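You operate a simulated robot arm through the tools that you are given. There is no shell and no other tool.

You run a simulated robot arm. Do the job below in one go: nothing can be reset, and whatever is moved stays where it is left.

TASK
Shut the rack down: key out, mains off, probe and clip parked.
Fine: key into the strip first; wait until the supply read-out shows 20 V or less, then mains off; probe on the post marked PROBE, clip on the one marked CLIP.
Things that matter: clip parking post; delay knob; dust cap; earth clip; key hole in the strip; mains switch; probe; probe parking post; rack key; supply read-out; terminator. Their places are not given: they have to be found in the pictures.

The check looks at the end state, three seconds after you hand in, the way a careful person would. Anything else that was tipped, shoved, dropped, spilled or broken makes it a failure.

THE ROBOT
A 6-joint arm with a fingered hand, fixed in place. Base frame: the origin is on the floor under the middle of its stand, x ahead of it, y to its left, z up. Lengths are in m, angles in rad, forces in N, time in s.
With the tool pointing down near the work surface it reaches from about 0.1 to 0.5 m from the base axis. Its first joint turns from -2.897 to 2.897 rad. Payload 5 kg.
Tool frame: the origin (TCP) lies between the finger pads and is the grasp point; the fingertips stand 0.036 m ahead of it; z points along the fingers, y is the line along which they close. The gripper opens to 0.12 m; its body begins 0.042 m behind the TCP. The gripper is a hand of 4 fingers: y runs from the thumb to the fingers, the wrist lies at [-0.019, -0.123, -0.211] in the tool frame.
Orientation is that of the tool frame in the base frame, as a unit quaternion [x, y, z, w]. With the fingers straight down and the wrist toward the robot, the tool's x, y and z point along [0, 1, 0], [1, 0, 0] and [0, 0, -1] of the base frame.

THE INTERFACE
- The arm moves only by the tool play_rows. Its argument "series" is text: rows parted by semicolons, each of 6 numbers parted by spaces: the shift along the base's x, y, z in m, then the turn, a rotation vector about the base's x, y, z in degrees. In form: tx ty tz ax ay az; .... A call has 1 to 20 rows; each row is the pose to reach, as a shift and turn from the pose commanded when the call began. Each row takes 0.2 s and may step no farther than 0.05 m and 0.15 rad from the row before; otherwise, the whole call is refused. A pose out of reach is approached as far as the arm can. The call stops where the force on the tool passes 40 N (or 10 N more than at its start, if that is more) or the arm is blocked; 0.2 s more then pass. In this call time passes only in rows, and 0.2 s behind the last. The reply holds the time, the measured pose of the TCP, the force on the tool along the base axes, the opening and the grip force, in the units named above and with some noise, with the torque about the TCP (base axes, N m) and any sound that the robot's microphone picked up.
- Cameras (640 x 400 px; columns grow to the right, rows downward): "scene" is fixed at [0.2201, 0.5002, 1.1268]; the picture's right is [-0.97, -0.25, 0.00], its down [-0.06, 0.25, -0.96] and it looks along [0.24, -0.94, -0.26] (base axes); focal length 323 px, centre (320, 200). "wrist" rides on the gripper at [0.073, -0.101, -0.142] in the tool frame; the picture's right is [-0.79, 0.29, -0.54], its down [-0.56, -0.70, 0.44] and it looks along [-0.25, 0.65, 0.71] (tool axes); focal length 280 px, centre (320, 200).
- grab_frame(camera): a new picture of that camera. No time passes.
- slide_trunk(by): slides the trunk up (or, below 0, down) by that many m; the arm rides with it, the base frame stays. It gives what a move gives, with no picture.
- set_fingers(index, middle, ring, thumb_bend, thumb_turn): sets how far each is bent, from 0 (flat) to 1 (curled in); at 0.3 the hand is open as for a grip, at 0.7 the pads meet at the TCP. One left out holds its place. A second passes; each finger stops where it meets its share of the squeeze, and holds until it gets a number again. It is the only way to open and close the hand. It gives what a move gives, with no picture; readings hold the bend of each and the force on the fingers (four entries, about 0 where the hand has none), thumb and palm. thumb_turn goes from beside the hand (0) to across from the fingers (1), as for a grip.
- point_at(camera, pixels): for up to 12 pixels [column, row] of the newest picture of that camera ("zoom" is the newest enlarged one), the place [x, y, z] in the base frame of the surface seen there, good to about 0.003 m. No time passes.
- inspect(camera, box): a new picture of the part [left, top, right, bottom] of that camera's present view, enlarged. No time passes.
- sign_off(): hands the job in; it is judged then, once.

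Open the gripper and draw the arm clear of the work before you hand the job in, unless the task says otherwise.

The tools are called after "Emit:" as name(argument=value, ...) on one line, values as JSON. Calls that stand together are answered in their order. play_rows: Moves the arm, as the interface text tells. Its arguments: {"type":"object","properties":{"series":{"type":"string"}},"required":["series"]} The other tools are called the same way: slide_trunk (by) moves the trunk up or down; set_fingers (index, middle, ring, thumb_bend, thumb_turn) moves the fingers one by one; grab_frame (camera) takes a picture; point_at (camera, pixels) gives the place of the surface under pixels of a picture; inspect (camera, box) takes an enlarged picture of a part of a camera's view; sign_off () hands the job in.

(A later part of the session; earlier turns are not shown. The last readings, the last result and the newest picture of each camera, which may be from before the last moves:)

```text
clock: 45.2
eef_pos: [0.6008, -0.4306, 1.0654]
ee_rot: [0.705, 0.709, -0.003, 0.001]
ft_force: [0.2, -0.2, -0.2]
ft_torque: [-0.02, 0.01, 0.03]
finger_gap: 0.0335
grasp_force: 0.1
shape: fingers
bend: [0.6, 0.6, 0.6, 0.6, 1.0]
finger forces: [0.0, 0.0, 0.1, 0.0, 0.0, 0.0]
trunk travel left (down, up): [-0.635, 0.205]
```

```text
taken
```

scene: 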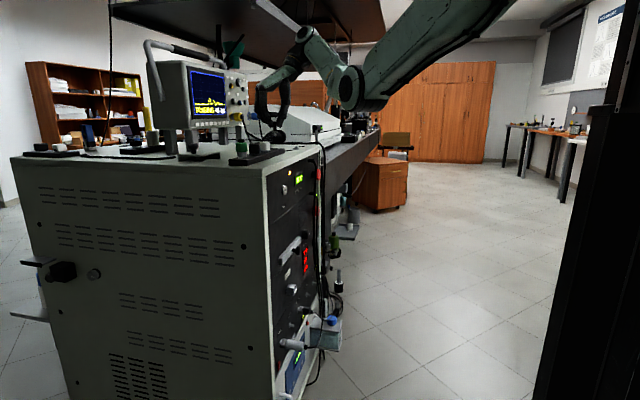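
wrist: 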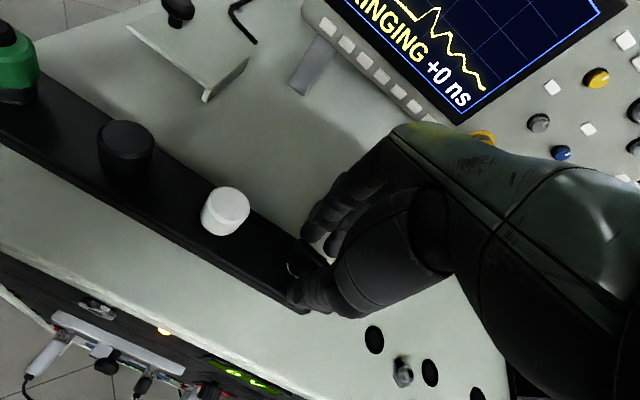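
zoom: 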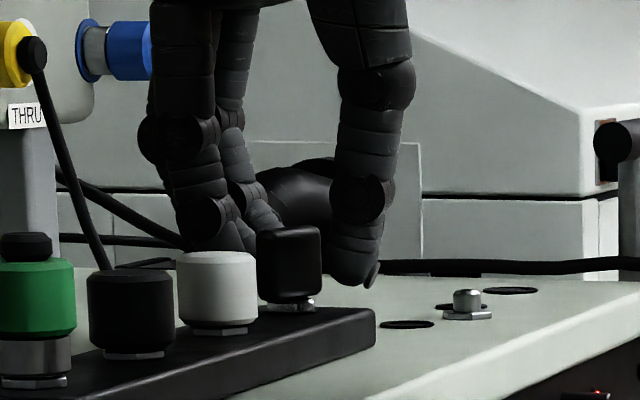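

The key stands upright in the strip, released. I lift straight up 65 mm, then draw back over the front edge while tilting the hand forward.

Emit:
play_rows(series="0 0 0.015 0 0 0; 0 0 0.035 0 0 0; 0 0 0.065 0 0 0; -0.03 0 0.075 0 0 0; -0.07 0 0.075 0 0 0; -0.11 0 0.075 0 -7.5 0; -0.14 0 0.075 0 -15 0; -0.17 0 0.075 0 -22.5 0; -0.19 0 0.075 0 -30 0; -0.20 0 0.075 0 -37.5 0; -0.21 0 0.075 0 -45 0")

Emit:
grab_frame(camera="scene")

Emit:
inspect(camera="scene", box=[225, 120, 305, 170])

Emit:
grab_frame(camera="wrist")

```text
clock: 47.6
eef_pos: [0.3876, -0.4307, 1.1421]
ee_rot: [0.652, 0.654, 0.269, 0.273]
ft_force: [-0.4, -0.1, 0.5]
ft_torque: [0.0, -0.02, 0.0]
finger_gap: 0.0339
grasp_force: 0.1
shape: fingers
bend: [0.6, 0.6, 0.6, 0.6, 1.0]
finger forces: [0.1, 0.0, 0.1, 0.1, 0.0, 0.1]
trunk travel left (down, up): [-0.635, 0.205]
```

```text
taken
```

scene: 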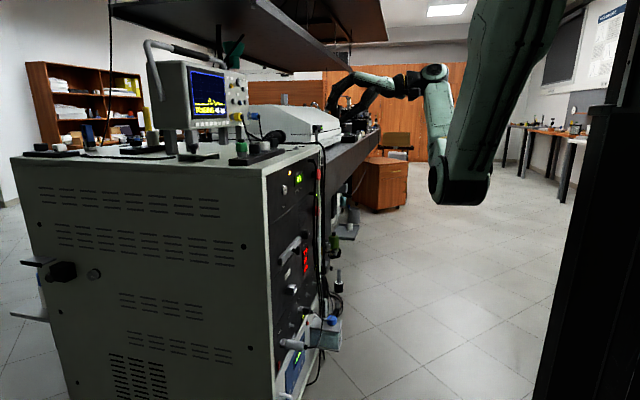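

```text
8.00 times, centred on (265, 145) of scene
```

zoom: 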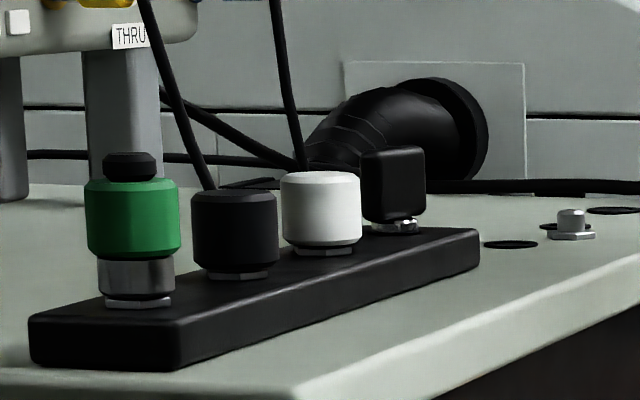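

```text
taken
```

wrist: 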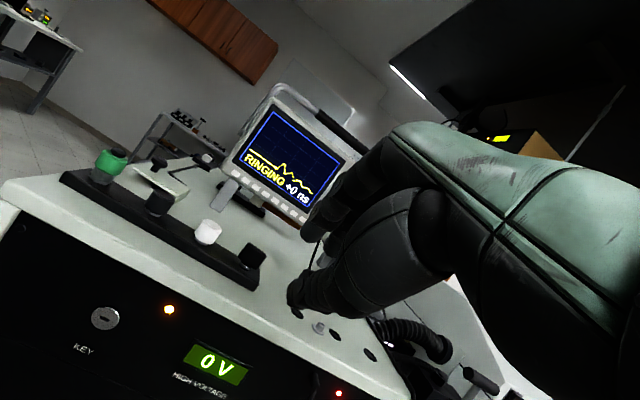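

The key stands in the strip and the read-out says 0 V. Next the mains: I zoom on the rocker in the scene view to decide which end stands out.

Emit:
inspect(camera="scene", box=[284, 352, 304, 376])

Emit:
point_at(camera="zoom", pixels=[[300, 150], [330, 130], [300, 220], [270, 280], [260, 150], [250, 250], [320, 180], [290, 260]])

Emit:
slide_trunk(by=-0.45)

```text
16.00 times, centred on (294, 364) of scene
```

zoom: 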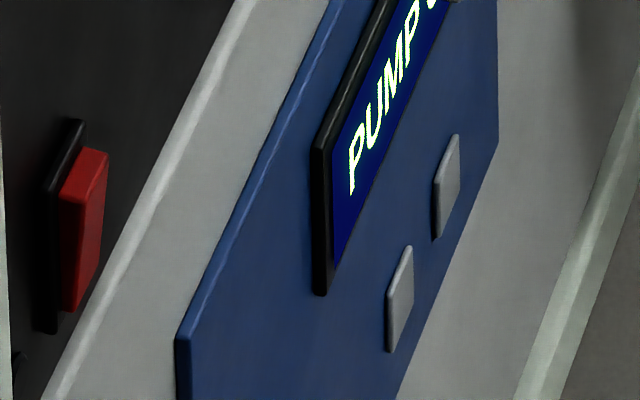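

```text
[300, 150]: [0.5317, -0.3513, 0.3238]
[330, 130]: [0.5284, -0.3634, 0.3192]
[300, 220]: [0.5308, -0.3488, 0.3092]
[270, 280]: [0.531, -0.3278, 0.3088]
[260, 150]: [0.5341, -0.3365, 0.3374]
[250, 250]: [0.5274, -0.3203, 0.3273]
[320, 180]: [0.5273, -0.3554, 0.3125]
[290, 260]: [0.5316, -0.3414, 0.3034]
```

```text
refused: -0.45 is not a number from -0.4 to 0.4
```

The rocker's near side looks like a wedge, wide at the top. I slide the trunk down 0.4 m and take a closer wrist look before pressing.

Emit:
slide_trunk(by=-0.4)

Emit:
grab_frame(camera="wrist")

Emit:
grab_frame(camera="scene")

```text
clock: 51.5
eef_pos: [0.3894, -0.4314, 0.7407]
ee_rot: [0.653, 0.655, 0.268, 0.272]
ft_force: [-0.4, 0.9, -0.6]
ft_torque: [0.04, -0.01, 0.0]
finger_gap: 0.0341
grasp_force: 0.0
shape: fingers
bend: [0.6, 0.6, 0.6, 0.6, 1.0]
finger forces: [0.1, 0.0, 0.0, 0.0, 0.1, 0.0]
trunk travel left (down, up): [-0.235, 0.605]
```

```text
taken
```

wrist: 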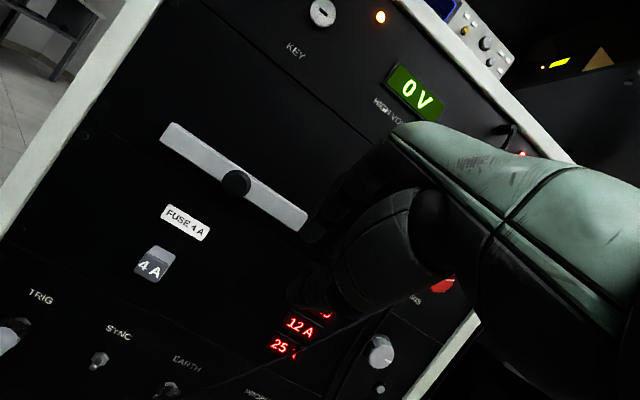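

```text
taken
```

scene: 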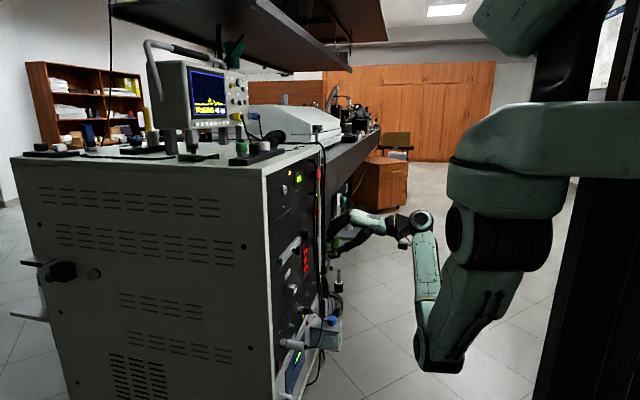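

I now shape the hand as a pointing finger: index extended, the other fingers and thumb curled, and check the geometry in the scene view.

Emit:
set_fingers(index=0.15, middle=0.95, ring=0.95, thumb_bend=0.6, thumb_turn=0.6)

Emit:
inspect(camera="scene", box=[310, 190, 400, 260])

Emit:
grab_frame(camera="wrist")

```text
clock: 52.5
eef_pos: [0.3889, -0.4325, 0.742]
ee_rot: [0.653, 0.655, 0.267, 0.272]
ft_force: [0.2, 0.0, 0.2]
ft_torque: [-0.04, 0.0, 0.01]
finger_gap: 0.1156
grasp_force: 0.0
shape: fingers
bend: [0.15, 0.95, 0.95, 0.6, 0.61]
finger forces: [0.1, 0.1, 0.1, 0.1, 0.1, 0.0]
trunk travel left (down, up): [-0.235, 0.605]
```

```text
5.71 times, centred on (355, 225) of scene
```

zoom: 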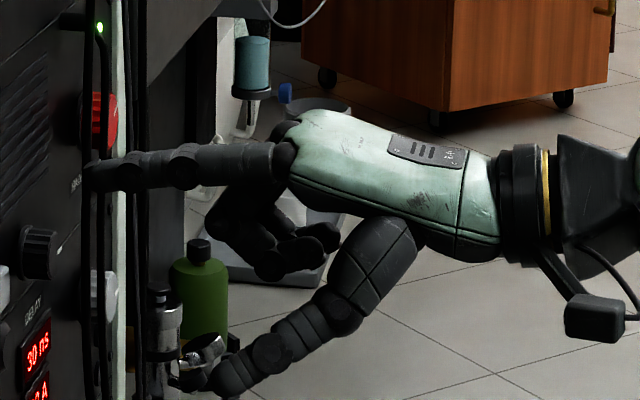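

```text
taken
```

wrist: 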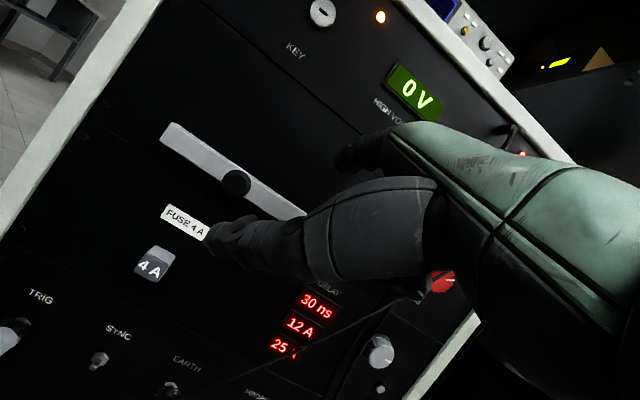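

With the 45° tilt the index finger points horizontally forward along the top of the hand. I measure the index tip, knuckles and thumb to get their offsets from the TCP.

Emit:
point_at(camera="zoom", pixels=[[90, 178], [100, 165], [130, 170], [185, 165], [250, 165], [270, 265], [330, 235], [225, 380], [345, 310], [300, 150], [230, 230], [440, 250]])

```text
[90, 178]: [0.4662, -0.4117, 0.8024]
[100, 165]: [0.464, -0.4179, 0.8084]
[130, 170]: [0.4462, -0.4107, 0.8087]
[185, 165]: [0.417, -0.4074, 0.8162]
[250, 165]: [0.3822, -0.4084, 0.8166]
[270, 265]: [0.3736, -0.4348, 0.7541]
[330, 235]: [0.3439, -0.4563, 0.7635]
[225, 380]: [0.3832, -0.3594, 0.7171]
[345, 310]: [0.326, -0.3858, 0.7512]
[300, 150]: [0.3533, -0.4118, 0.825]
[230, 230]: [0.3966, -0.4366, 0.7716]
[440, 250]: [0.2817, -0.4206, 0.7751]
```

Index tip is at TCP + (0.079, +0.012, +0.061). I move left past the rack edge (y≈−0.17) at this height, then descend there to pass beside the probe and its cable.

Emit:
play_rows(series="-0.02 0.04 0 0 0 0; -0.03 0.08 0 0 0 0; -0.03 0.12 0 0 0 0; -0.03 0.16 0 0 0 0; -0.03 0.20 0 0 0 0; -0.03 0.24 0 0 0 0; -0.03 0.265 0 0 0 0")

Emit:
slide_trunk(by=-0.225)

Emit:
grab_frame(camera="scene")

Emit:
grab_frame(camera="wrist")

```text
clock: 54.0
eef_pos: [0.3662, -0.2099, 0.7148]
ee_rot: [0.653, 0.654, 0.268, 0.273]
ft_force: [-0.2, -0.3, 0.2]
ft_torque: [0.01, 0.02, -0.01]
finger_gap: 0.1156
grasp_force: 0.1
shape: fingers
bend: [0.15, 0.95, 0.95, 0.6, 0.61]
finger forces: [0.1, 0.0, 0.1, 0.0, 0.1, 0.0]
out of reach, approached as far as the arm can: row 6, 7
trunk travel left (down, up): [-0.235, 0.605]
```

```text
clock: 56.4
eef_pos: [0.3661, -0.2094, 0.4888]
ee_rot: [0.652, 0.654, 0.269, 0.272]
ft_force: [0.4, 0.5, 0.2]
ft_torque: [-0.01, 0.04, -0.03]
finger_gap: 0.1151
grasp_force: 0.0
shape: fingers
bend: [0.15, 0.95, 0.95, 0.6, 0.61]
finger forces: [0.1, 0.0, 0.0, 0.0, 0.0, 0.1]
trunk travel left (down, up): [-0.01, 0.83]
```

```text
taken
```

scene: 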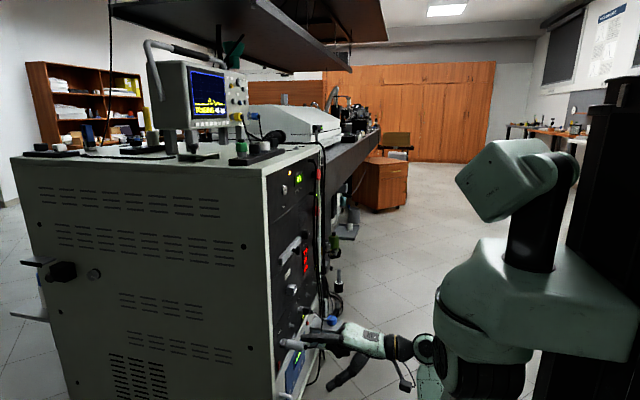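

```text
taken
```

wrist: 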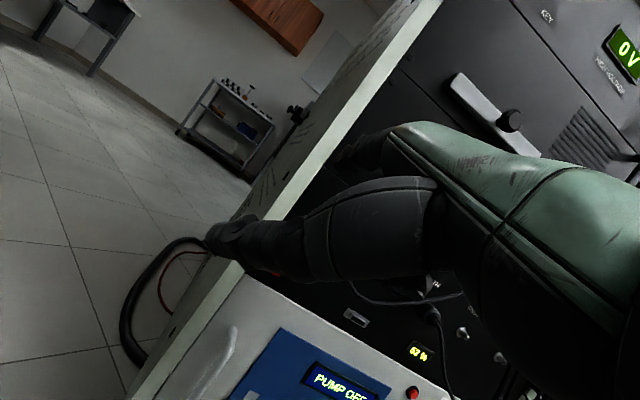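

The reach stopped at y≈−0.21; the hand is now at (0.366,-0.209,0.489). I check the clearance to the probe and its cable in the zoom.

Emit:
inspect(camera="scene", box=[265, 300, 375, 400])

Emit:
point_at(camera="zoom", pixels=[[130, 170], [165, 175], [90, 190], [60, 175], [220, 210], [260, 150], [150, 155]])

```text
4.00 times, centred on (320, 350) of scene
```

zoom: 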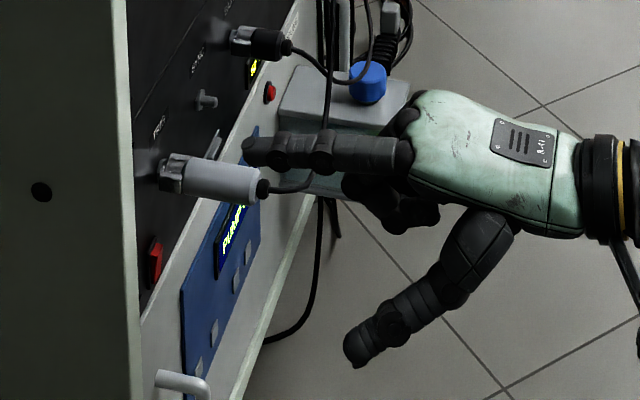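

```text
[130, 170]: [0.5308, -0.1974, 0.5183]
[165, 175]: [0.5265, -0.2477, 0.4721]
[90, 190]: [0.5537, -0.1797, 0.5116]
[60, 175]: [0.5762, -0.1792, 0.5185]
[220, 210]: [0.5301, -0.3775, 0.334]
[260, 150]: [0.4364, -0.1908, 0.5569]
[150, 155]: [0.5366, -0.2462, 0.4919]
```

I measure where the probe cable runs near the hand before descending.

Emit:
point_at(camera="zoom", pixels=[[275, 189], [285, 190], [295, 189], [303, 187], [310, 181], [330, 70], [345, 78], [360, 80], [320, 100], [318, 260], [300, 70]])

Emit:
inspect(camera="scene", box=[310, 320, 360, 360])

```text
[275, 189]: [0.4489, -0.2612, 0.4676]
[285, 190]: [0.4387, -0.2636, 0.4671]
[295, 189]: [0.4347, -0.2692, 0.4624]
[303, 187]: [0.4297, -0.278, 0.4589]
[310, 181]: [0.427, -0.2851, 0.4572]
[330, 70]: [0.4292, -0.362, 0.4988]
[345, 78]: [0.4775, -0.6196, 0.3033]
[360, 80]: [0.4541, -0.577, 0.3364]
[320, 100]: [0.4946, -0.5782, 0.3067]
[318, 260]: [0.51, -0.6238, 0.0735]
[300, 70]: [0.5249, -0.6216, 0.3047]
```

```text
10.00 times, centred on (335, 340) of scene
```

zoom: 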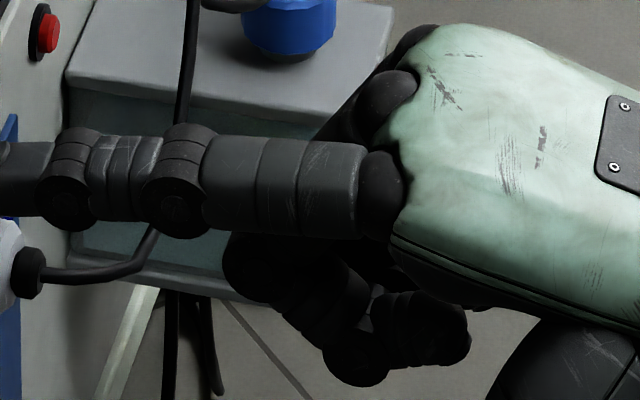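

The cable runs at x≈0.42–0.45, z≥0.457, to the right of the hand's path. I descend 0.14 m beside the probe at y≈−0.21.

Emit:
play_rows(series="0 0 -0.03 0 0 0; 0 0 -0.06 0 0 0; 0 0 -0.09 0 0 0; 0 0 -0.12 0 0 0; 0 0 -0.14 0 0 0")

Emit:
inspect(camera="scene", box=[265, 300, 375, 400])

Emit:
grab_frame(camera="wrist")

```text
clock: 57.6
eef_pos: [0.3657, -0.2092, 0.3486]
ee_rot: [0.652, 0.655, 0.268, 0.272]
ft_force: [-0.2, -0.1, 0.7]
ft_torque: [-0.01, -0.02, -0.01]
finger_gap: 0.1153
grasp_force: 0.1
shape: fingers
bend: [0.15, 0.95, 0.95, 0.6, 0.61]
finger forces: [0.0, 0.0, 0.0, 0.0, 0.1, 0.0]
trunk travel left (down, up): [-0.01, 0.83]
```

```text
4.00 times, centred on (320, 350) of scene
```

zoom: 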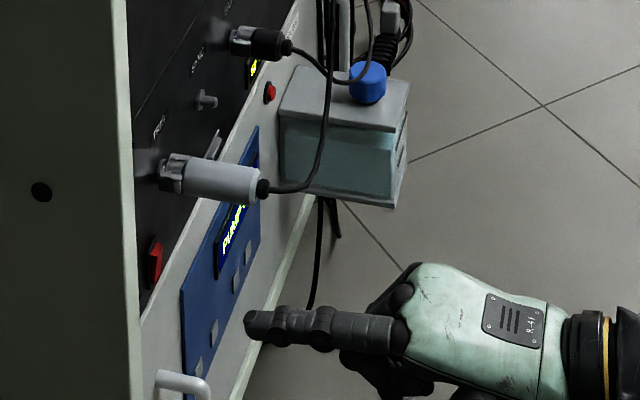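

```text
taken
```

wrist: 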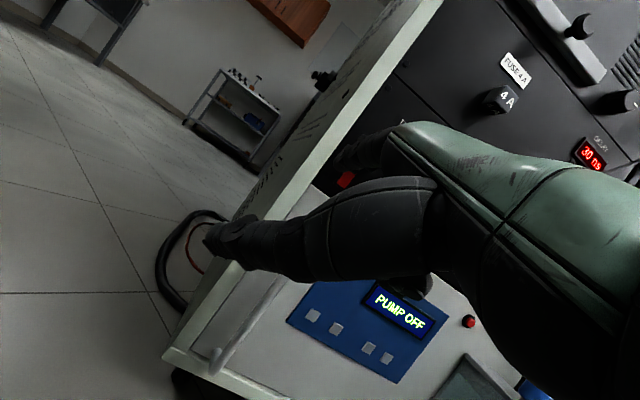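

The rocker is visible at wrist (346,179) and in the scene zoom at (155,262). I zoom on it both ways to confirm which end stands out, and measure the index tip.

Emit:
inspect(camera="wrist", box=[326, 165, 366, 190])

Emit:
inspect(camera="scene", box=[264, 352, 304, 377])

Emit:
point_at(camera="zoom", pixels=[[410, 150], [395, 180], [375, 200], [410, 230], [400, 260], [385, 300], [410, 170], [370, 160], [360, 300]])

Emit:
point_at(camera="wrist", pixels=[[346, 179], [340, 183], [352, 176], [343, 186], [348, 172]])

```text
16.00 times, centred on (346, 178) of wrist
```

zoom: 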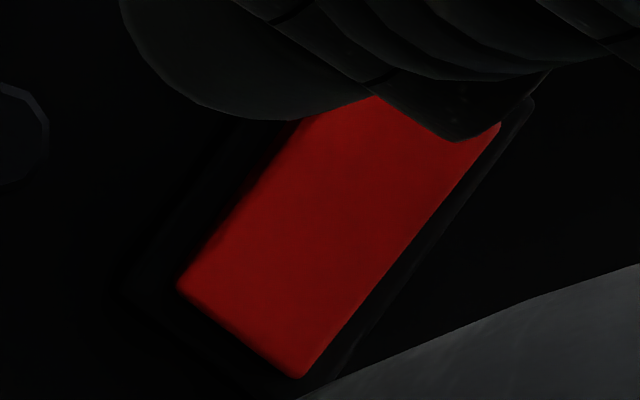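

```text
16.00 times, centred on (284, 364) of scene
```

zoom: 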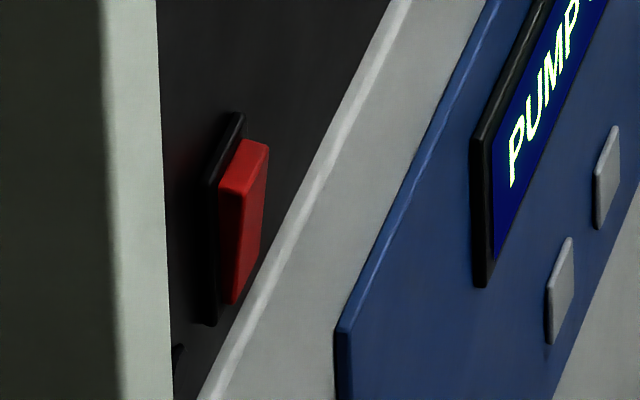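

```text
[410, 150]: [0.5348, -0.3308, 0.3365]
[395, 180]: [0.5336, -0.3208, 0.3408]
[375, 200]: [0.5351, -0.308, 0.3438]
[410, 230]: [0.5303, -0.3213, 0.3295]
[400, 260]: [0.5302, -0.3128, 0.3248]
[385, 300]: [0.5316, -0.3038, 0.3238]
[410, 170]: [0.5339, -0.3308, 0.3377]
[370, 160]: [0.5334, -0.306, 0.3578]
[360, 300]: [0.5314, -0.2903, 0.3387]
```

```text
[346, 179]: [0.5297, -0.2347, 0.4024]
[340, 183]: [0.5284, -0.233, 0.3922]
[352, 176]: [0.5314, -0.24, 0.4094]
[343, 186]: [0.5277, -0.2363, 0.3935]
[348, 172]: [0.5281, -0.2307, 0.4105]
```

The rocker's side is wider at the top (top protrudes), so the top end must be pressed. I measure the rocker points and the index tip exactly.

Emit:
point_at(camera="zoom", pixels=[[250, 160], [258, 170], [245, 220], [240, 270], [237, 290], [230, 200], [228, 280], [215, 200], [213, 300]])

Emit:
inspect(camera="scene", box=[320, 365, 370, 395])

Emit:
point_at(camera="zoom", pixels=[[75, 145], [85, 130], [90, 150], [110, 140], [160, 140], [220, 140], [300, 140], [90, 165]])

```text
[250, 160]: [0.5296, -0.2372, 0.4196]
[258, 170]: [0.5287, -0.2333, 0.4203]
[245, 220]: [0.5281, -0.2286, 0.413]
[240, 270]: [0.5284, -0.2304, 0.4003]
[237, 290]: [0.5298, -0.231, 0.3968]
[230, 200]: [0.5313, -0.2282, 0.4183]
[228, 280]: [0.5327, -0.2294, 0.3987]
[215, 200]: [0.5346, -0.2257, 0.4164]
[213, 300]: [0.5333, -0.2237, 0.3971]
```

```text
12.80 times, centred on (345, 380) of scene
```

zoom: 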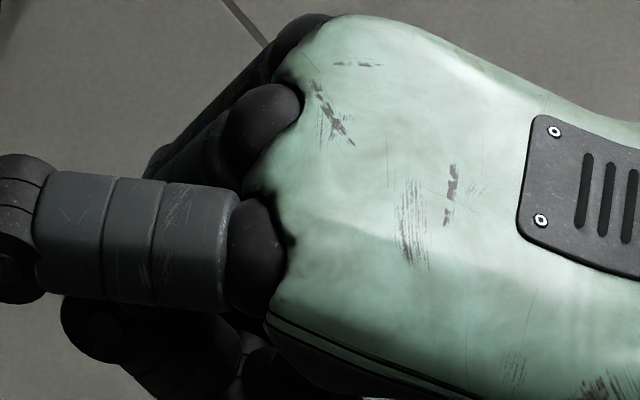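

```text
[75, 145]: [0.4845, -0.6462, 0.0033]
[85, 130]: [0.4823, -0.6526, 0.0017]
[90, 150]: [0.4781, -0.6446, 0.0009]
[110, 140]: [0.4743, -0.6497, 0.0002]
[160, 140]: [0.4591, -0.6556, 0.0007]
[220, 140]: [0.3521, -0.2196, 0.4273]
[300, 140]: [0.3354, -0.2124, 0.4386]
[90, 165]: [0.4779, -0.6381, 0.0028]
```

I measure the index tip at scene (302,381).

Emit:
inspect(camera="scene", box=[290, 367, 330, 392])

Emit:
point_at(camera="zoom", pixels=[[195, 200], [195, 230], [200, 250], [215, 225], [240, 225], [300, 225], [215, 195], [215, 265]])

```text
16.00 times, centred on (310, 380) of scene
```

zoom: 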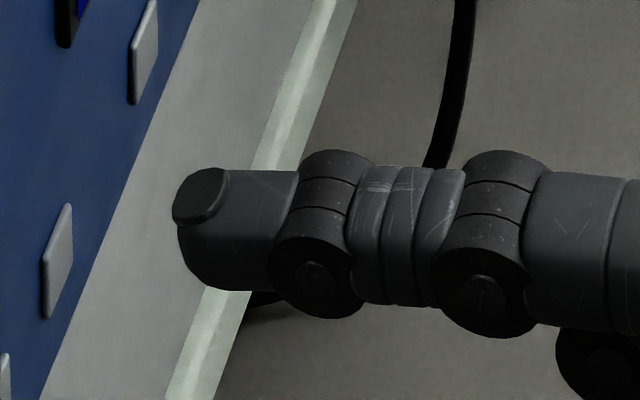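

```text
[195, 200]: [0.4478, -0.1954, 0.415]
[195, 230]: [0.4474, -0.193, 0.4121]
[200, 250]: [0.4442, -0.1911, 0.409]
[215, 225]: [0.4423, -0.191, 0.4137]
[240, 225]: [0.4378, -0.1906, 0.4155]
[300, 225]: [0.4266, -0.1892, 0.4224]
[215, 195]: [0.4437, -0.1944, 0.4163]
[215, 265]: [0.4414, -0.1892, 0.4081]
```

Index tip axis is at about (0.448,-0.198,0.407). I tilt the hand −8° (finger tip raised relative to the knuckles), shift to y≈−0.235 for the finger, and advance to ~3 cm before the rocker's top half.

Emit:
play_rows(series="0 -0.013 -0.004 0 -3 0; 0 -0.026 -0.006 0 -6 0; 0 -0.038 -0.007 0 -8 0; 0.02 -0.038 -0.007 0 -8 0; 0.04 -0.038 -0.007 0 -8 0; 0.055 -0.038 -0.007 0 -8 0")

Emit:
inspect(camera="scene", box=[265, 325, 345, 385])

Emit:
grab_frame(camera="wrist")

```text
clock: 59.0
eef_pos: [0.4225, -0.2484, 0.3412]
ee_rot: [0.632, 0.634, 0.313, 0.317]
ft_force: [0.2, 0.3, 0.3]
ft_torque: [0.0, 0.01, 0.02]
finger_gap: 0.1158
grasp_force: 0.1
shape: fingers
bend: [0.15, 0.95, 0.95, 0.6, 0.61]
finger forces: [0.0, 0.0, 0.1, 0.1, 0.0, 0.1]
trunk travel left (down, up): [-0.01, 0.83]
```

```text
6.67 times, centred on (305, 355) of scene
```

zoom: 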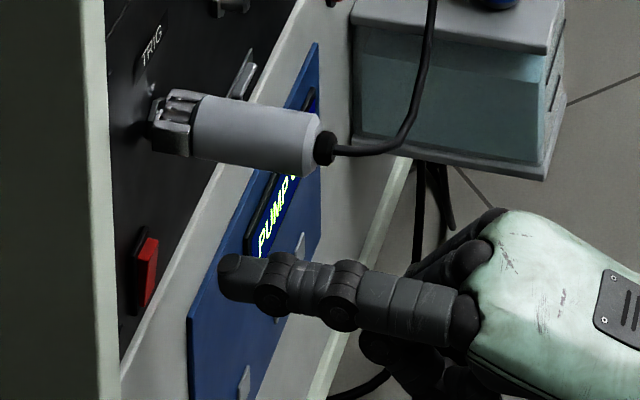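

```text
taken
```

wrist: 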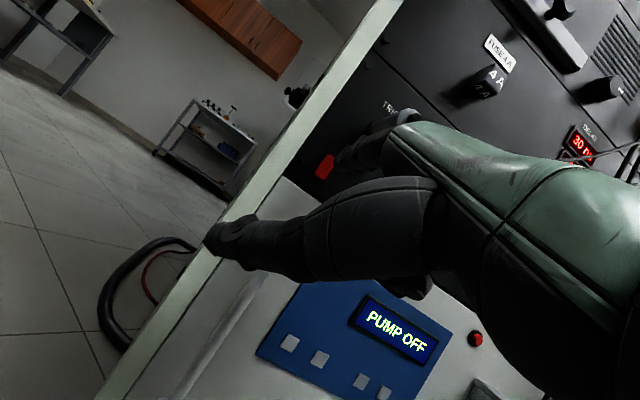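

The finger is approaching the rocker; I measure the tip and the rocker in this zoom.

Emit:
point_at(camera="zoom", pixels=[[222, 265], [225, 285], [235, 275], [250, 280], [230, 262], [152, 245], [146, 260], [145, 290], [320, 150], [300, 130], [345, 152], [380, 150]])

Emit:
inspect(camera="wrist", box=[310, 140, 358, 180])

```text
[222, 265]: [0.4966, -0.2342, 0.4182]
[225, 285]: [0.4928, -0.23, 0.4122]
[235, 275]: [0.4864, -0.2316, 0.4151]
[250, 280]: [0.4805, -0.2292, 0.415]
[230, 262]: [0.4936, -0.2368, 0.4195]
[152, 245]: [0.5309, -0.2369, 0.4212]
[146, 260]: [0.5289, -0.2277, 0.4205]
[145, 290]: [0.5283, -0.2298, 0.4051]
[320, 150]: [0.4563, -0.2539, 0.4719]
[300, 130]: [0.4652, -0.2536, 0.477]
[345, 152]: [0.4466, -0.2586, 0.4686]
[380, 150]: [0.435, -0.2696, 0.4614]
```

```text
10.00 times, centred on (334, 160) of wrist
```

zoom: 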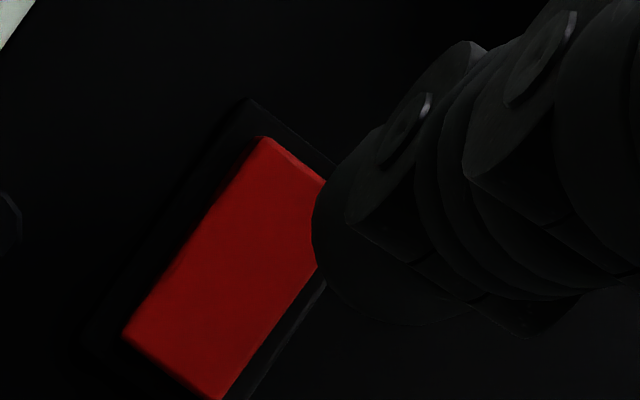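

The tip front is at x≈0.497, z≈0.412–0.418, level with the rocker's upper half (top edge z≈0.420, face x≈0.529). I push forward in small steps and watch force and sound.

Emit:
play_rows(series="0.015 0.001 0.001 0 0 0; 0.026 0.002 0.001 0 0 0; 0.031 0.002 0.001 0 0 0; 0.035 0.002 0.001 0 0 0")

Emit:
inspect(camera="scene", box=[265, 340, 313, 376])

```text
clock: 60.0
eef_pos: [0.4565, -0.2477, 0.3429]
ee_rot: [0.632, 0.634, 0.314, 0.317]
ft_force: [0.7, 0.2, -0.4]
ft_torque: [0.01, -0.01, -0.03]
finger_gap: 0.1155
grasp_force: 0.0
shape: fingers
bend: [0.15, 0.95, 0.95, 0.6, 0.61]
finger forces: [0.1, 0.0, 0.1, 0.0, 0.1, 0.0]
trunk travel left (down, up): [-0.01, 0.83]
```

```text
11.11 times, centred on (289, 358) of scene
```

zoom: 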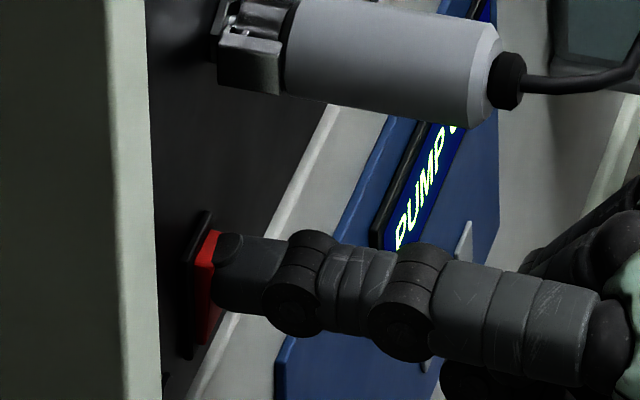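

The tip almost touches the rocker's top with no force yet. I continue pushing in 3 mm steps.

Emit:
play_rows(series="0.003 0 0 0 0 0; 0.006 0 0 0 0 0; 0.008 0 0 0 0 0")

Emit:
inspect(camera="scene", box=[265, 340, 313, 376])

Emit:
grab_frame(camera="scene")

```text
clock: 60.8
eef_pos: [0.4643, -0.2472, 0.343]
ee_rot: [0.632, 0.634, 0.313, 0.317]
ft_force: [-2.0, 0.5, 0.1]
ft_torque: [-0.01, -0.15, 0.02]
finger_gap: 0.1157
grasp_force: 0.6
shape: fingers
bend: [0.15, 0.95, 0.95, 0.6, 0.61]
finger forces: [1.7, 0.1, 0.0, 0.0, 0.0, 0.0]
trunk travel left (down, up): [-0.01, 0.83]
```

```text
11.11 times, centred on (289, 358) of scene
```

zoom: 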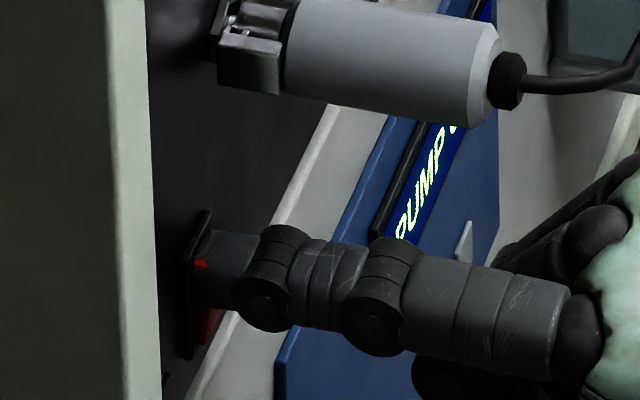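

```text
taken
```

scene: 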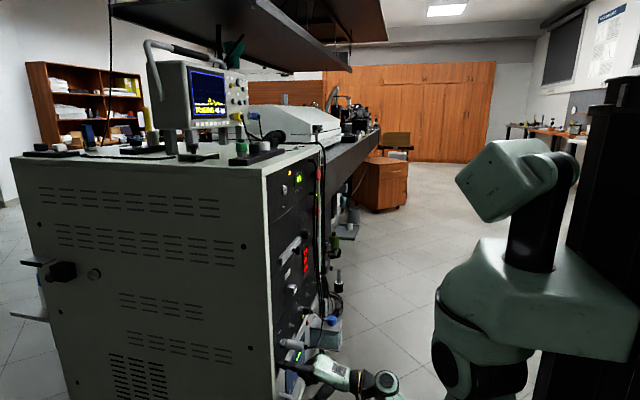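

The top is going in with only 2 N so far; displays are still lit. I push a few millimetres more.

Emit:
play_rows(series="0.002 0 0 0 0 0; 0.004 0 0 0 0 0; 0.006 0 0 0 0 0")

Emit:
inspect(camera="scene", box=[265, 340, 313, 376])

Emit:
inspect(camera="scene", box=[265, 150, 345, 290])

```text
clock: 61.4
eef_pos: [0.4659, -0.2463, 0.343]
ee_rot: [0.633, 0.631, 0.315, 0.319]
ft_force: [-42.5, -0.7, -1.4]
ft_torque: [0.04, -2.95, 0.64]
finger_gap: 0.1149
grasp_force: 21.5
shape: fingers
bend: [0.16, 0.95, 0.95, 0.6, 0.61]
finger forces: [42.9, 0.0, 0.0, 0.1, 0.0, 0.1]
trunk travel left (down, up): [-0.01, 0.83]
stopped in row 2: the force on the tool passed its limit at 50 N (the readings are from after the stop); the commanded pose is now the measured one
```

```text
11.11 times, centred on (289, 358) of scene
```

zoom: 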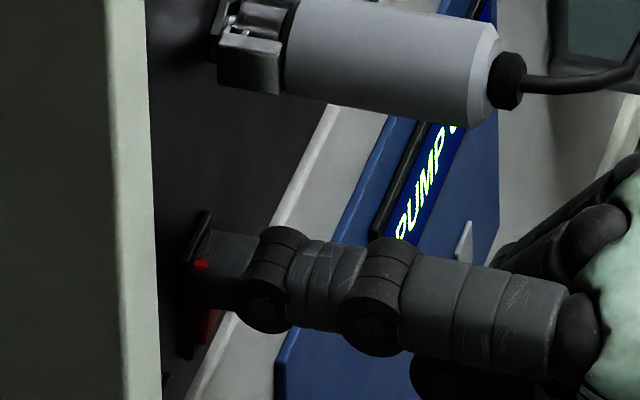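

```text
2.86 times, centred on (305, 220) of scene
```

zoom: 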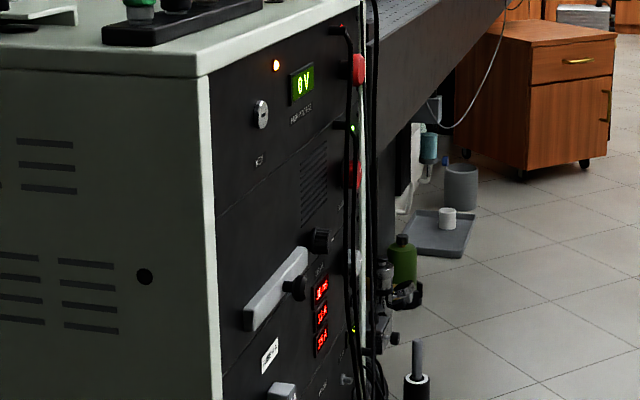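

The push hit a hard stop at 50 N. I back off 35 mm and look at the rocker's state.

Emit:
play_rows(series="-0.01 0 0 0 0 0; -0.03 0 0 0 0 0; -0.045 0 0 0 0 0")

Emit:
inspect(camera="scene", box=[264, 345, 304, 377])

Emit:
inspect(camera="scene", box=[265, 150, 345, 290])

Emit:
inspect(camera="wrist", box=[310, 140, 358, 180])

```text
clock: 62.1
eef_pos: [0.424, -0.2459, 0.3414]
ee_rot: [0.633, 0.633, 0.314, 0.317]
ft_force: [0.2, 0.9, 0.5]
ft_torque: [0.01, 0.01, -0.01]
finger_gap: 0.1155
grasp_force: 0.0
shape: fingers
bend: [0.15, 0.95, 0.95, 0.6, 0.61]
finger forces: [0.0, 0.0, 0.0, 0.0, 0.0, 0.0]
trunk travel left (down, up): [-0.01, 0.83]
```

```text
12.50 times, centred on (284, 361) of scene
```

zoom: 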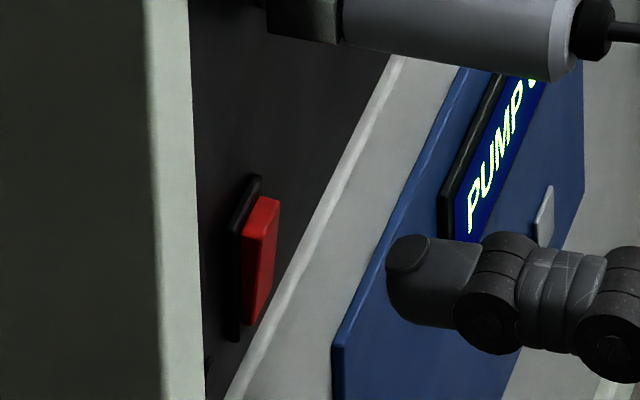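

```text
2.86 times, centred on (305, 220) of scene
```

zoom: 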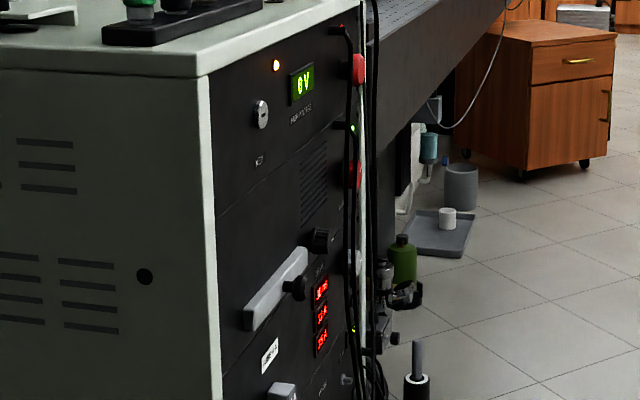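

```text
10.00 times, centred on (334, 160) of wrist
```

zoom: 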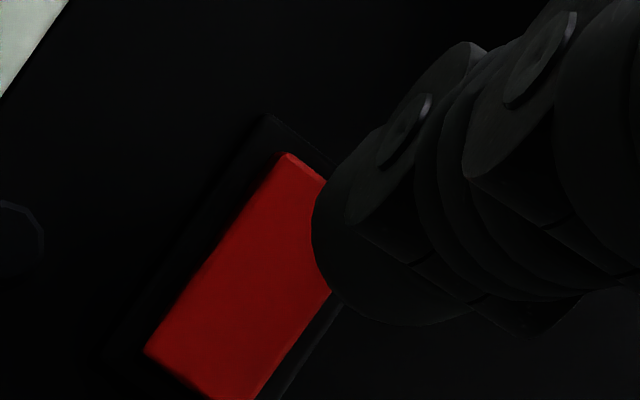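

The rocker sprang back and everything is still lit, so I want to be sure this is the mains switch. I look for labels around the rocker and on the right-hand column.

Emit:
inspect(camera="scene", box=[305, 195, 337, 245])

Emit:
inspect(camera="scene", box=[305, 160, 337, 200])

Emit:
inspect(camera="scene", box=[305, 240, 337, 290])

Emit:
inspect(camera="wrist", box=[300, 100, 420, 220])

Emit:
inspect(camera="scene", box=[276, 340, 292, 380])

```text
8.00 times, centred on (321, 220) of scene
```

zoom: 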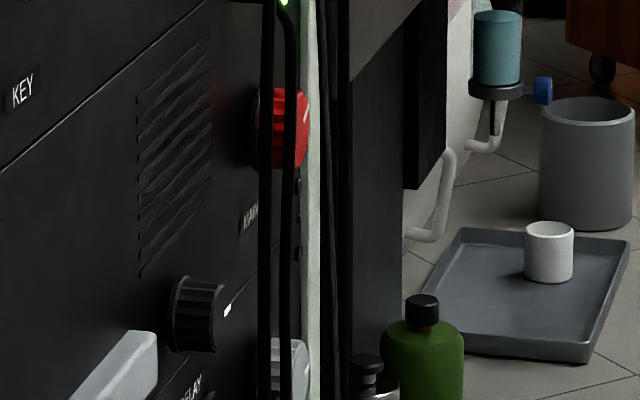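

```text
10.00 times, centred on (321, 180) of scene
```

zoom: 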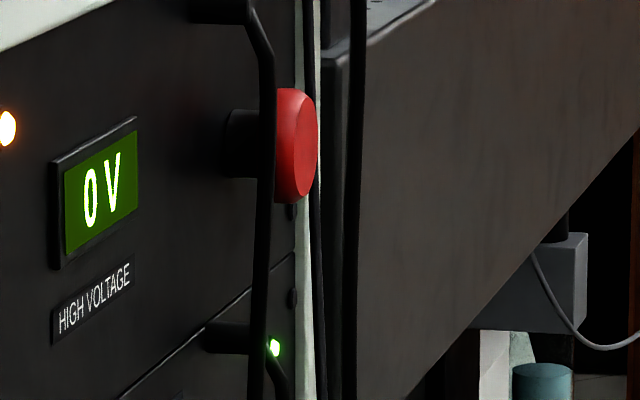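

```text
8.00 times, centred on (321, 265) of scene
```

zoom: 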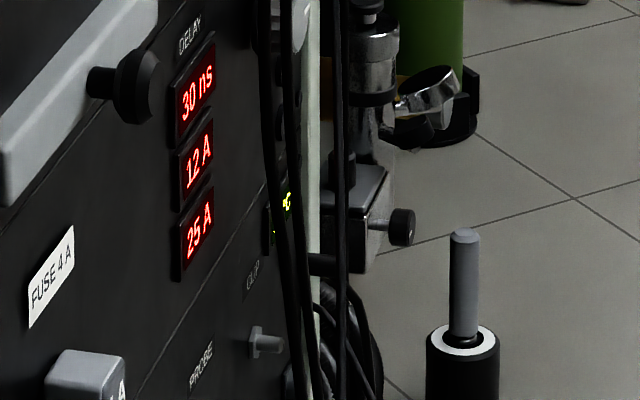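

```text
3.33 times, centred on (360, 160) of wrist
```

zoom: 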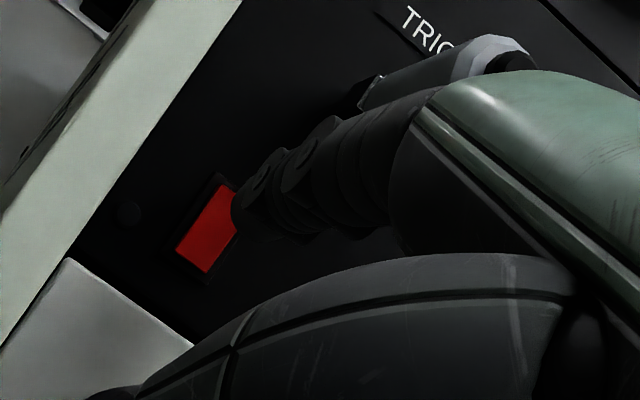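

```text
10.00 times, centred on (284, 360) of scene
```

zoom: 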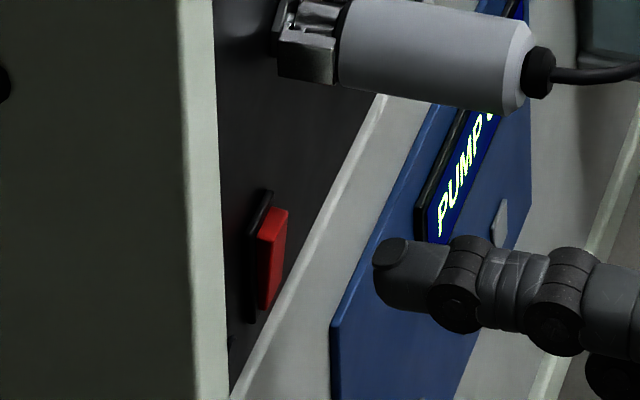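

A label "MAIN…" sits by the red ribbed rotary knob (y≈−0.62, z≈0.77), so that knob is likely the mains switch, not this rocker. I compare the rocker with the earlier identical zoom to make sure it is unchanged, and zoom on the label.

Emit:
inspect(camera="scene", box=[264, 352, 304, 377])

Emit:
inspect(camera="scene", box=[325, 208, 350, 228])

Emit:
inspect(camera="scene", box=[306, 200, 326, 230])

```text
16.00 times, centred on (284, 364) of scene
```

zoom: 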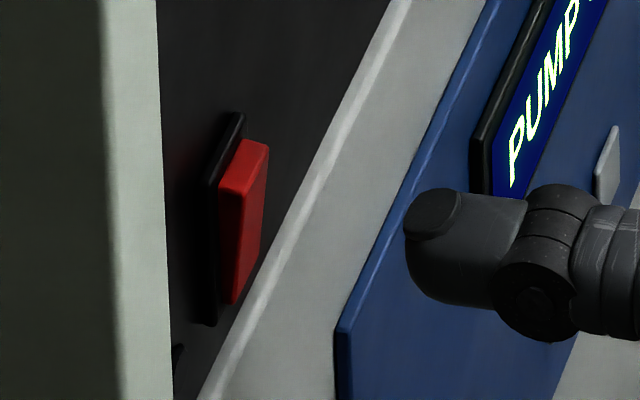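

```text
16.00 times, centred on (338, 218) of scene
```

zoom: 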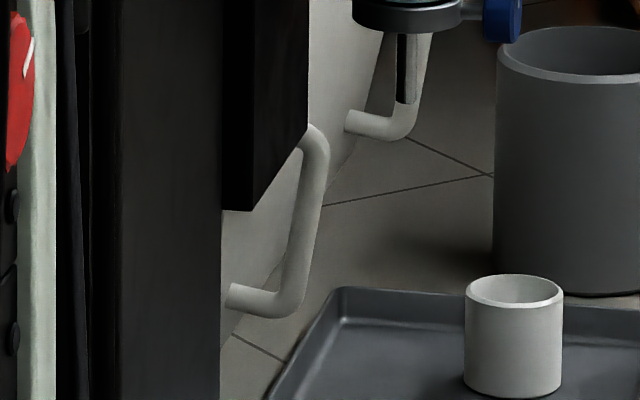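

```text
13.33 times, centred on (316, 215) of scene
```

zoom: 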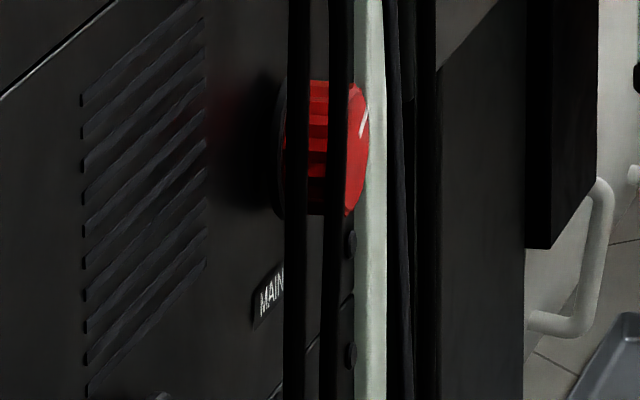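

The rocker looks exactly as before, so nothing changed there; the label by the red ribbed knob reads MAINS. I back out the way I came (below the cable, then up on the left side).

Emit:
play_rows(series="-0.03 0 0 0 0 0; -0.057 0 0 0 0 0; -0.057 0.015 0 0 3 0; -0.057 0.03 0.004 0 6 0; -0.057 0.037 0.007 0 8 0; -0.057 0.037 0.04 0 8 0; -0.057 0.037 0.08 0 8 0; -0.057 0.037 0.12 0 8 0; -0.057 0.037 0.15 0 8 0")

Emit:
slide_trunk(by=0.27)

Emit:
set_fingers(index=0.6, middle=0.6, ring=0.6, thumb_bend=0.6, thumb_turn=1.0)

Emit:
grab_frame(camera="scene")

```text
clock: 64.2
eef_pos: [0.3631, -0.2109, 0.4893]
ee_rot: [0.651, 0.655, 0.271, 0.271]
ft_force: [0.0, -0.7, -0.2]
ft_torque: [0.0, -0.03, -0.02]
finger_gap: 0.1154
grasp_force: 0.2
shape: fingers
bend: [0.15, 0.95, 0.95, 0.6, 0.61]
finger forces: [0.0, 0.0, 0.0, 0.0, 0.0, 0.0]
trunk travel left (down, up): [-0.01, 0.83]
```

```text
clock: 66.9
eef_pos: [0.362, -0.2109, 0.7608]
ee_rot: [0.653, 0.654, 0.269, 0.272]
ft_force: [0.3, -0.4, 1.0]
ft_torque: [-0.03, -0.02, 0.02]
finger_gap: 0.1153
grasp_force: 0.1
shape: fingers
bend: [0.15, 0.95, 0.95, 0.6, 0.61]
finger forces: [0.0, 0.0, 0.0, 0.0, 0.0, 0.1]
trunk travel left (down, up): [-0.28, 0.56]
```

```text
clock: 67.9
eef_pos: [0.3635, -0.2082, 0.76]
ee_rot: [0.652, 0.654, 0.271, 0.273]
ft_force: [0.1, -0.6, -0.4]
ft_torque: [0.0, -0.02, -0.04]
finger_gap: 0.0341
grasp_force: 0.1
shape: fingers
bend: [0.6, 0.6, 0.6, 0.6, 1.0]
finger forces: [0.0, 0.1, 0.1, 0.0, 0.0, 0.0]
trunk travel left (down, up): [-0.28, 0.56]
```

```text
taken
```

scene: 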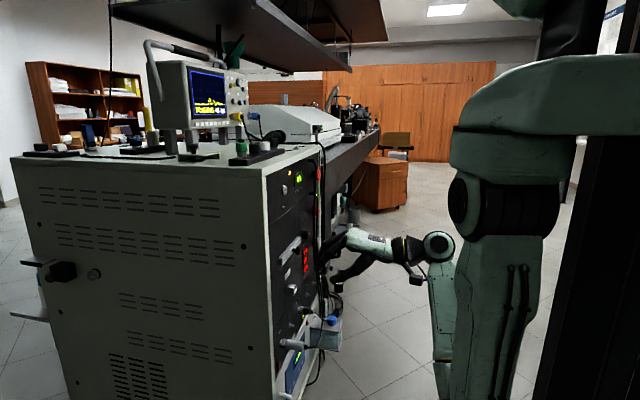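

Now I travel right to y≈−0.70 at x≈0.36 (fingertips at x≈0.39, well clear of the panel and cables) to view the right column.

Emit:
play_rows(series="0 -0.045 0 0 0 0; 0 -0.09 0 0 0 0; 0 -0.135 0 0 0 0; 0 -0.18 0 0 0 0; 0 -0.225 0 0 0 0; 0 -0.27 0 0 0 0; 0 -0.315 0 0 0 0; 0 -0.36 0 0 0 0; 0 -0.405 0 0 0 0; 0 -0.45 0 0 0 0; 0 -0.49 0 0 0 0")

Emit:
grab_frame(camera="wrist")

Emit:
grab_frame(camera="scene")

```text
clock: 70.3
eef_pos: [0.3582, -0.7063, 0.777]
ee_rot: [0.644, 0.66, 0.255, 0.289]
ft_force: [0.1, 0.4, -6.9]
ft_torque: [0.09, -0.51, -0.03]
finger_gap: 0.0341
grasp_force: 0.0
shape: fingers
bend: [0.6, 0.6, 0.6, 0.6, 1.0]
finger forces: [0.0, 0.0, 0.1, 0.1, 0.1, 0.0]
trunk travel left (down, up): [-0.28, 0.56]
```

```text
taken
```

wrist: 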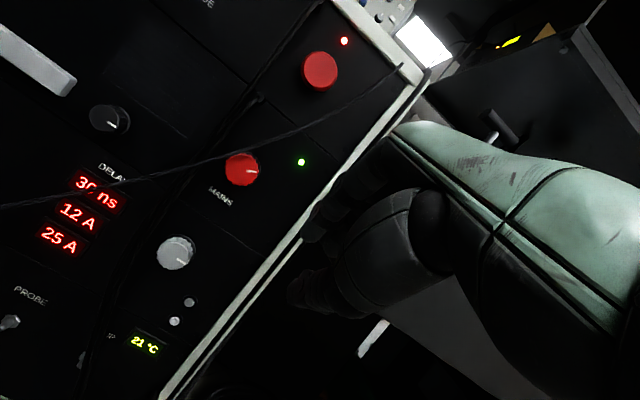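

```text
taken
```

scene: 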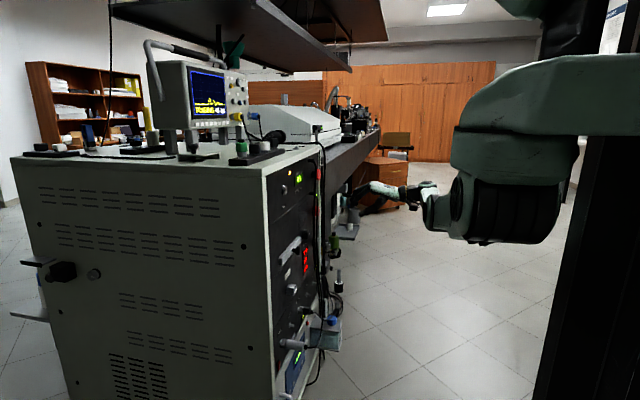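

MAINS knob is clear at wrist (242,168) with its pointer to the right. The readings show −6.9 N in z and a slight orientation error, so I re-read with a no-op row and look for contact.

Emit:
play_rows(series="0 0 0 0 0 0")

Emit:
inspect(camera="scene", box=[320, 150, 500, 270])

Emit:
inspect(camera="wrist", box=[190, 120, 320, 220])

```text
clock: 70.7
eef_pos: [0.3581, -0.7027, 0.7608]
ee_rot: [0.651, 0.654, 0.271, 0.273]
ft_force: [0.9, 0.0, 0.1]
ft_torque: [-0.01, 0.02, 0.0]
finger_gap: 0.0341
grasp_force: 0.0
shape: fingers
bend: [0.6, 0.6, 0.6, 0.6, 1.0]
finger forces: [0.0, 0.1, 0.0, 0.0, 0.0, 0.0]
trunk travel left (down, up): [-0.28, 0.56]
```

```text
3.33 times, centred on (410, 210) of scene
```

zoom: 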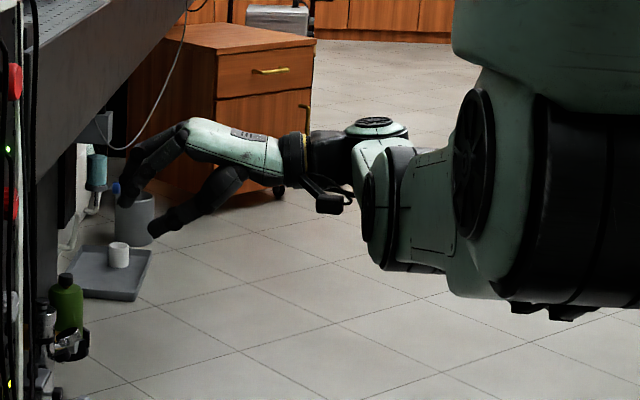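

```text
4.00 times, centred on (255, 170) of wrist
```

zoom: 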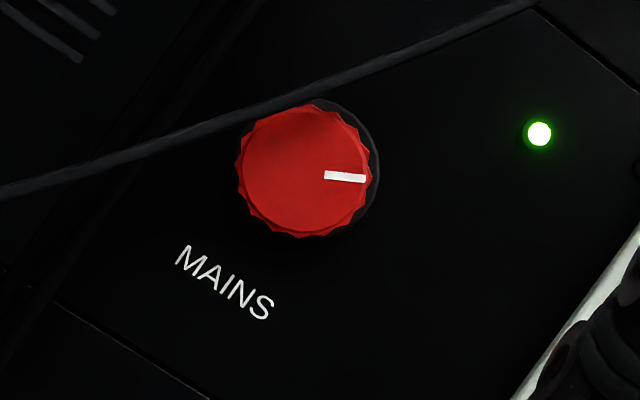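

It was just a motion transient; forces are zero now. The MAINS knob's pointer is at about 2 o'clock; a cable runs diagonally in front of it, so I measure the knob and the cable.

Emit:
point_at(camera="wrist", pixels=[[242, 168], [230, 165], [250, 180], [240, 155], [256, 170], [222, 152], [170, 165], [280, 134], [330, 106], [382, 78], [120, 181], [40, 202]])

Emit:
point_at(camera="zoom", pixels=[[305, 170], [245, 170], [365, 170], [305, 110], [305, 232], [330, 178], [360, 178], [200, 125], [420, 62], [490, 25], [60, 180], [372, 140]])

```text
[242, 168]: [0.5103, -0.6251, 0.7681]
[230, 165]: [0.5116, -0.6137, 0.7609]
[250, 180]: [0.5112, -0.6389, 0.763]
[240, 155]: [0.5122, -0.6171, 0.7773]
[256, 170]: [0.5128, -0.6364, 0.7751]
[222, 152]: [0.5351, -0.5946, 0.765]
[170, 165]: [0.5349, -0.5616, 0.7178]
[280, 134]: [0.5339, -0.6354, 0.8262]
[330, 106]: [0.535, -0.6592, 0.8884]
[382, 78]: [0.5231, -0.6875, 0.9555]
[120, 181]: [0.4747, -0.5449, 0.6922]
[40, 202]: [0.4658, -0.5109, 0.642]
```

```text
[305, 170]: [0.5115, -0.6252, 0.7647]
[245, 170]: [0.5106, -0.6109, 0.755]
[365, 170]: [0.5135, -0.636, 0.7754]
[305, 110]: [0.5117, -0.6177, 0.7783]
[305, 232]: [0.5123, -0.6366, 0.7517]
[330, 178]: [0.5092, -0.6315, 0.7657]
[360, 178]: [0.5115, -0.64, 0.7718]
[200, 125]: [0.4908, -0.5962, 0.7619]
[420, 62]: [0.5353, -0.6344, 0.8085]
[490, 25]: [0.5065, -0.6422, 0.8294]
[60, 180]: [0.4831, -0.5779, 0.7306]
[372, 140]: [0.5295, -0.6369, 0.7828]
```

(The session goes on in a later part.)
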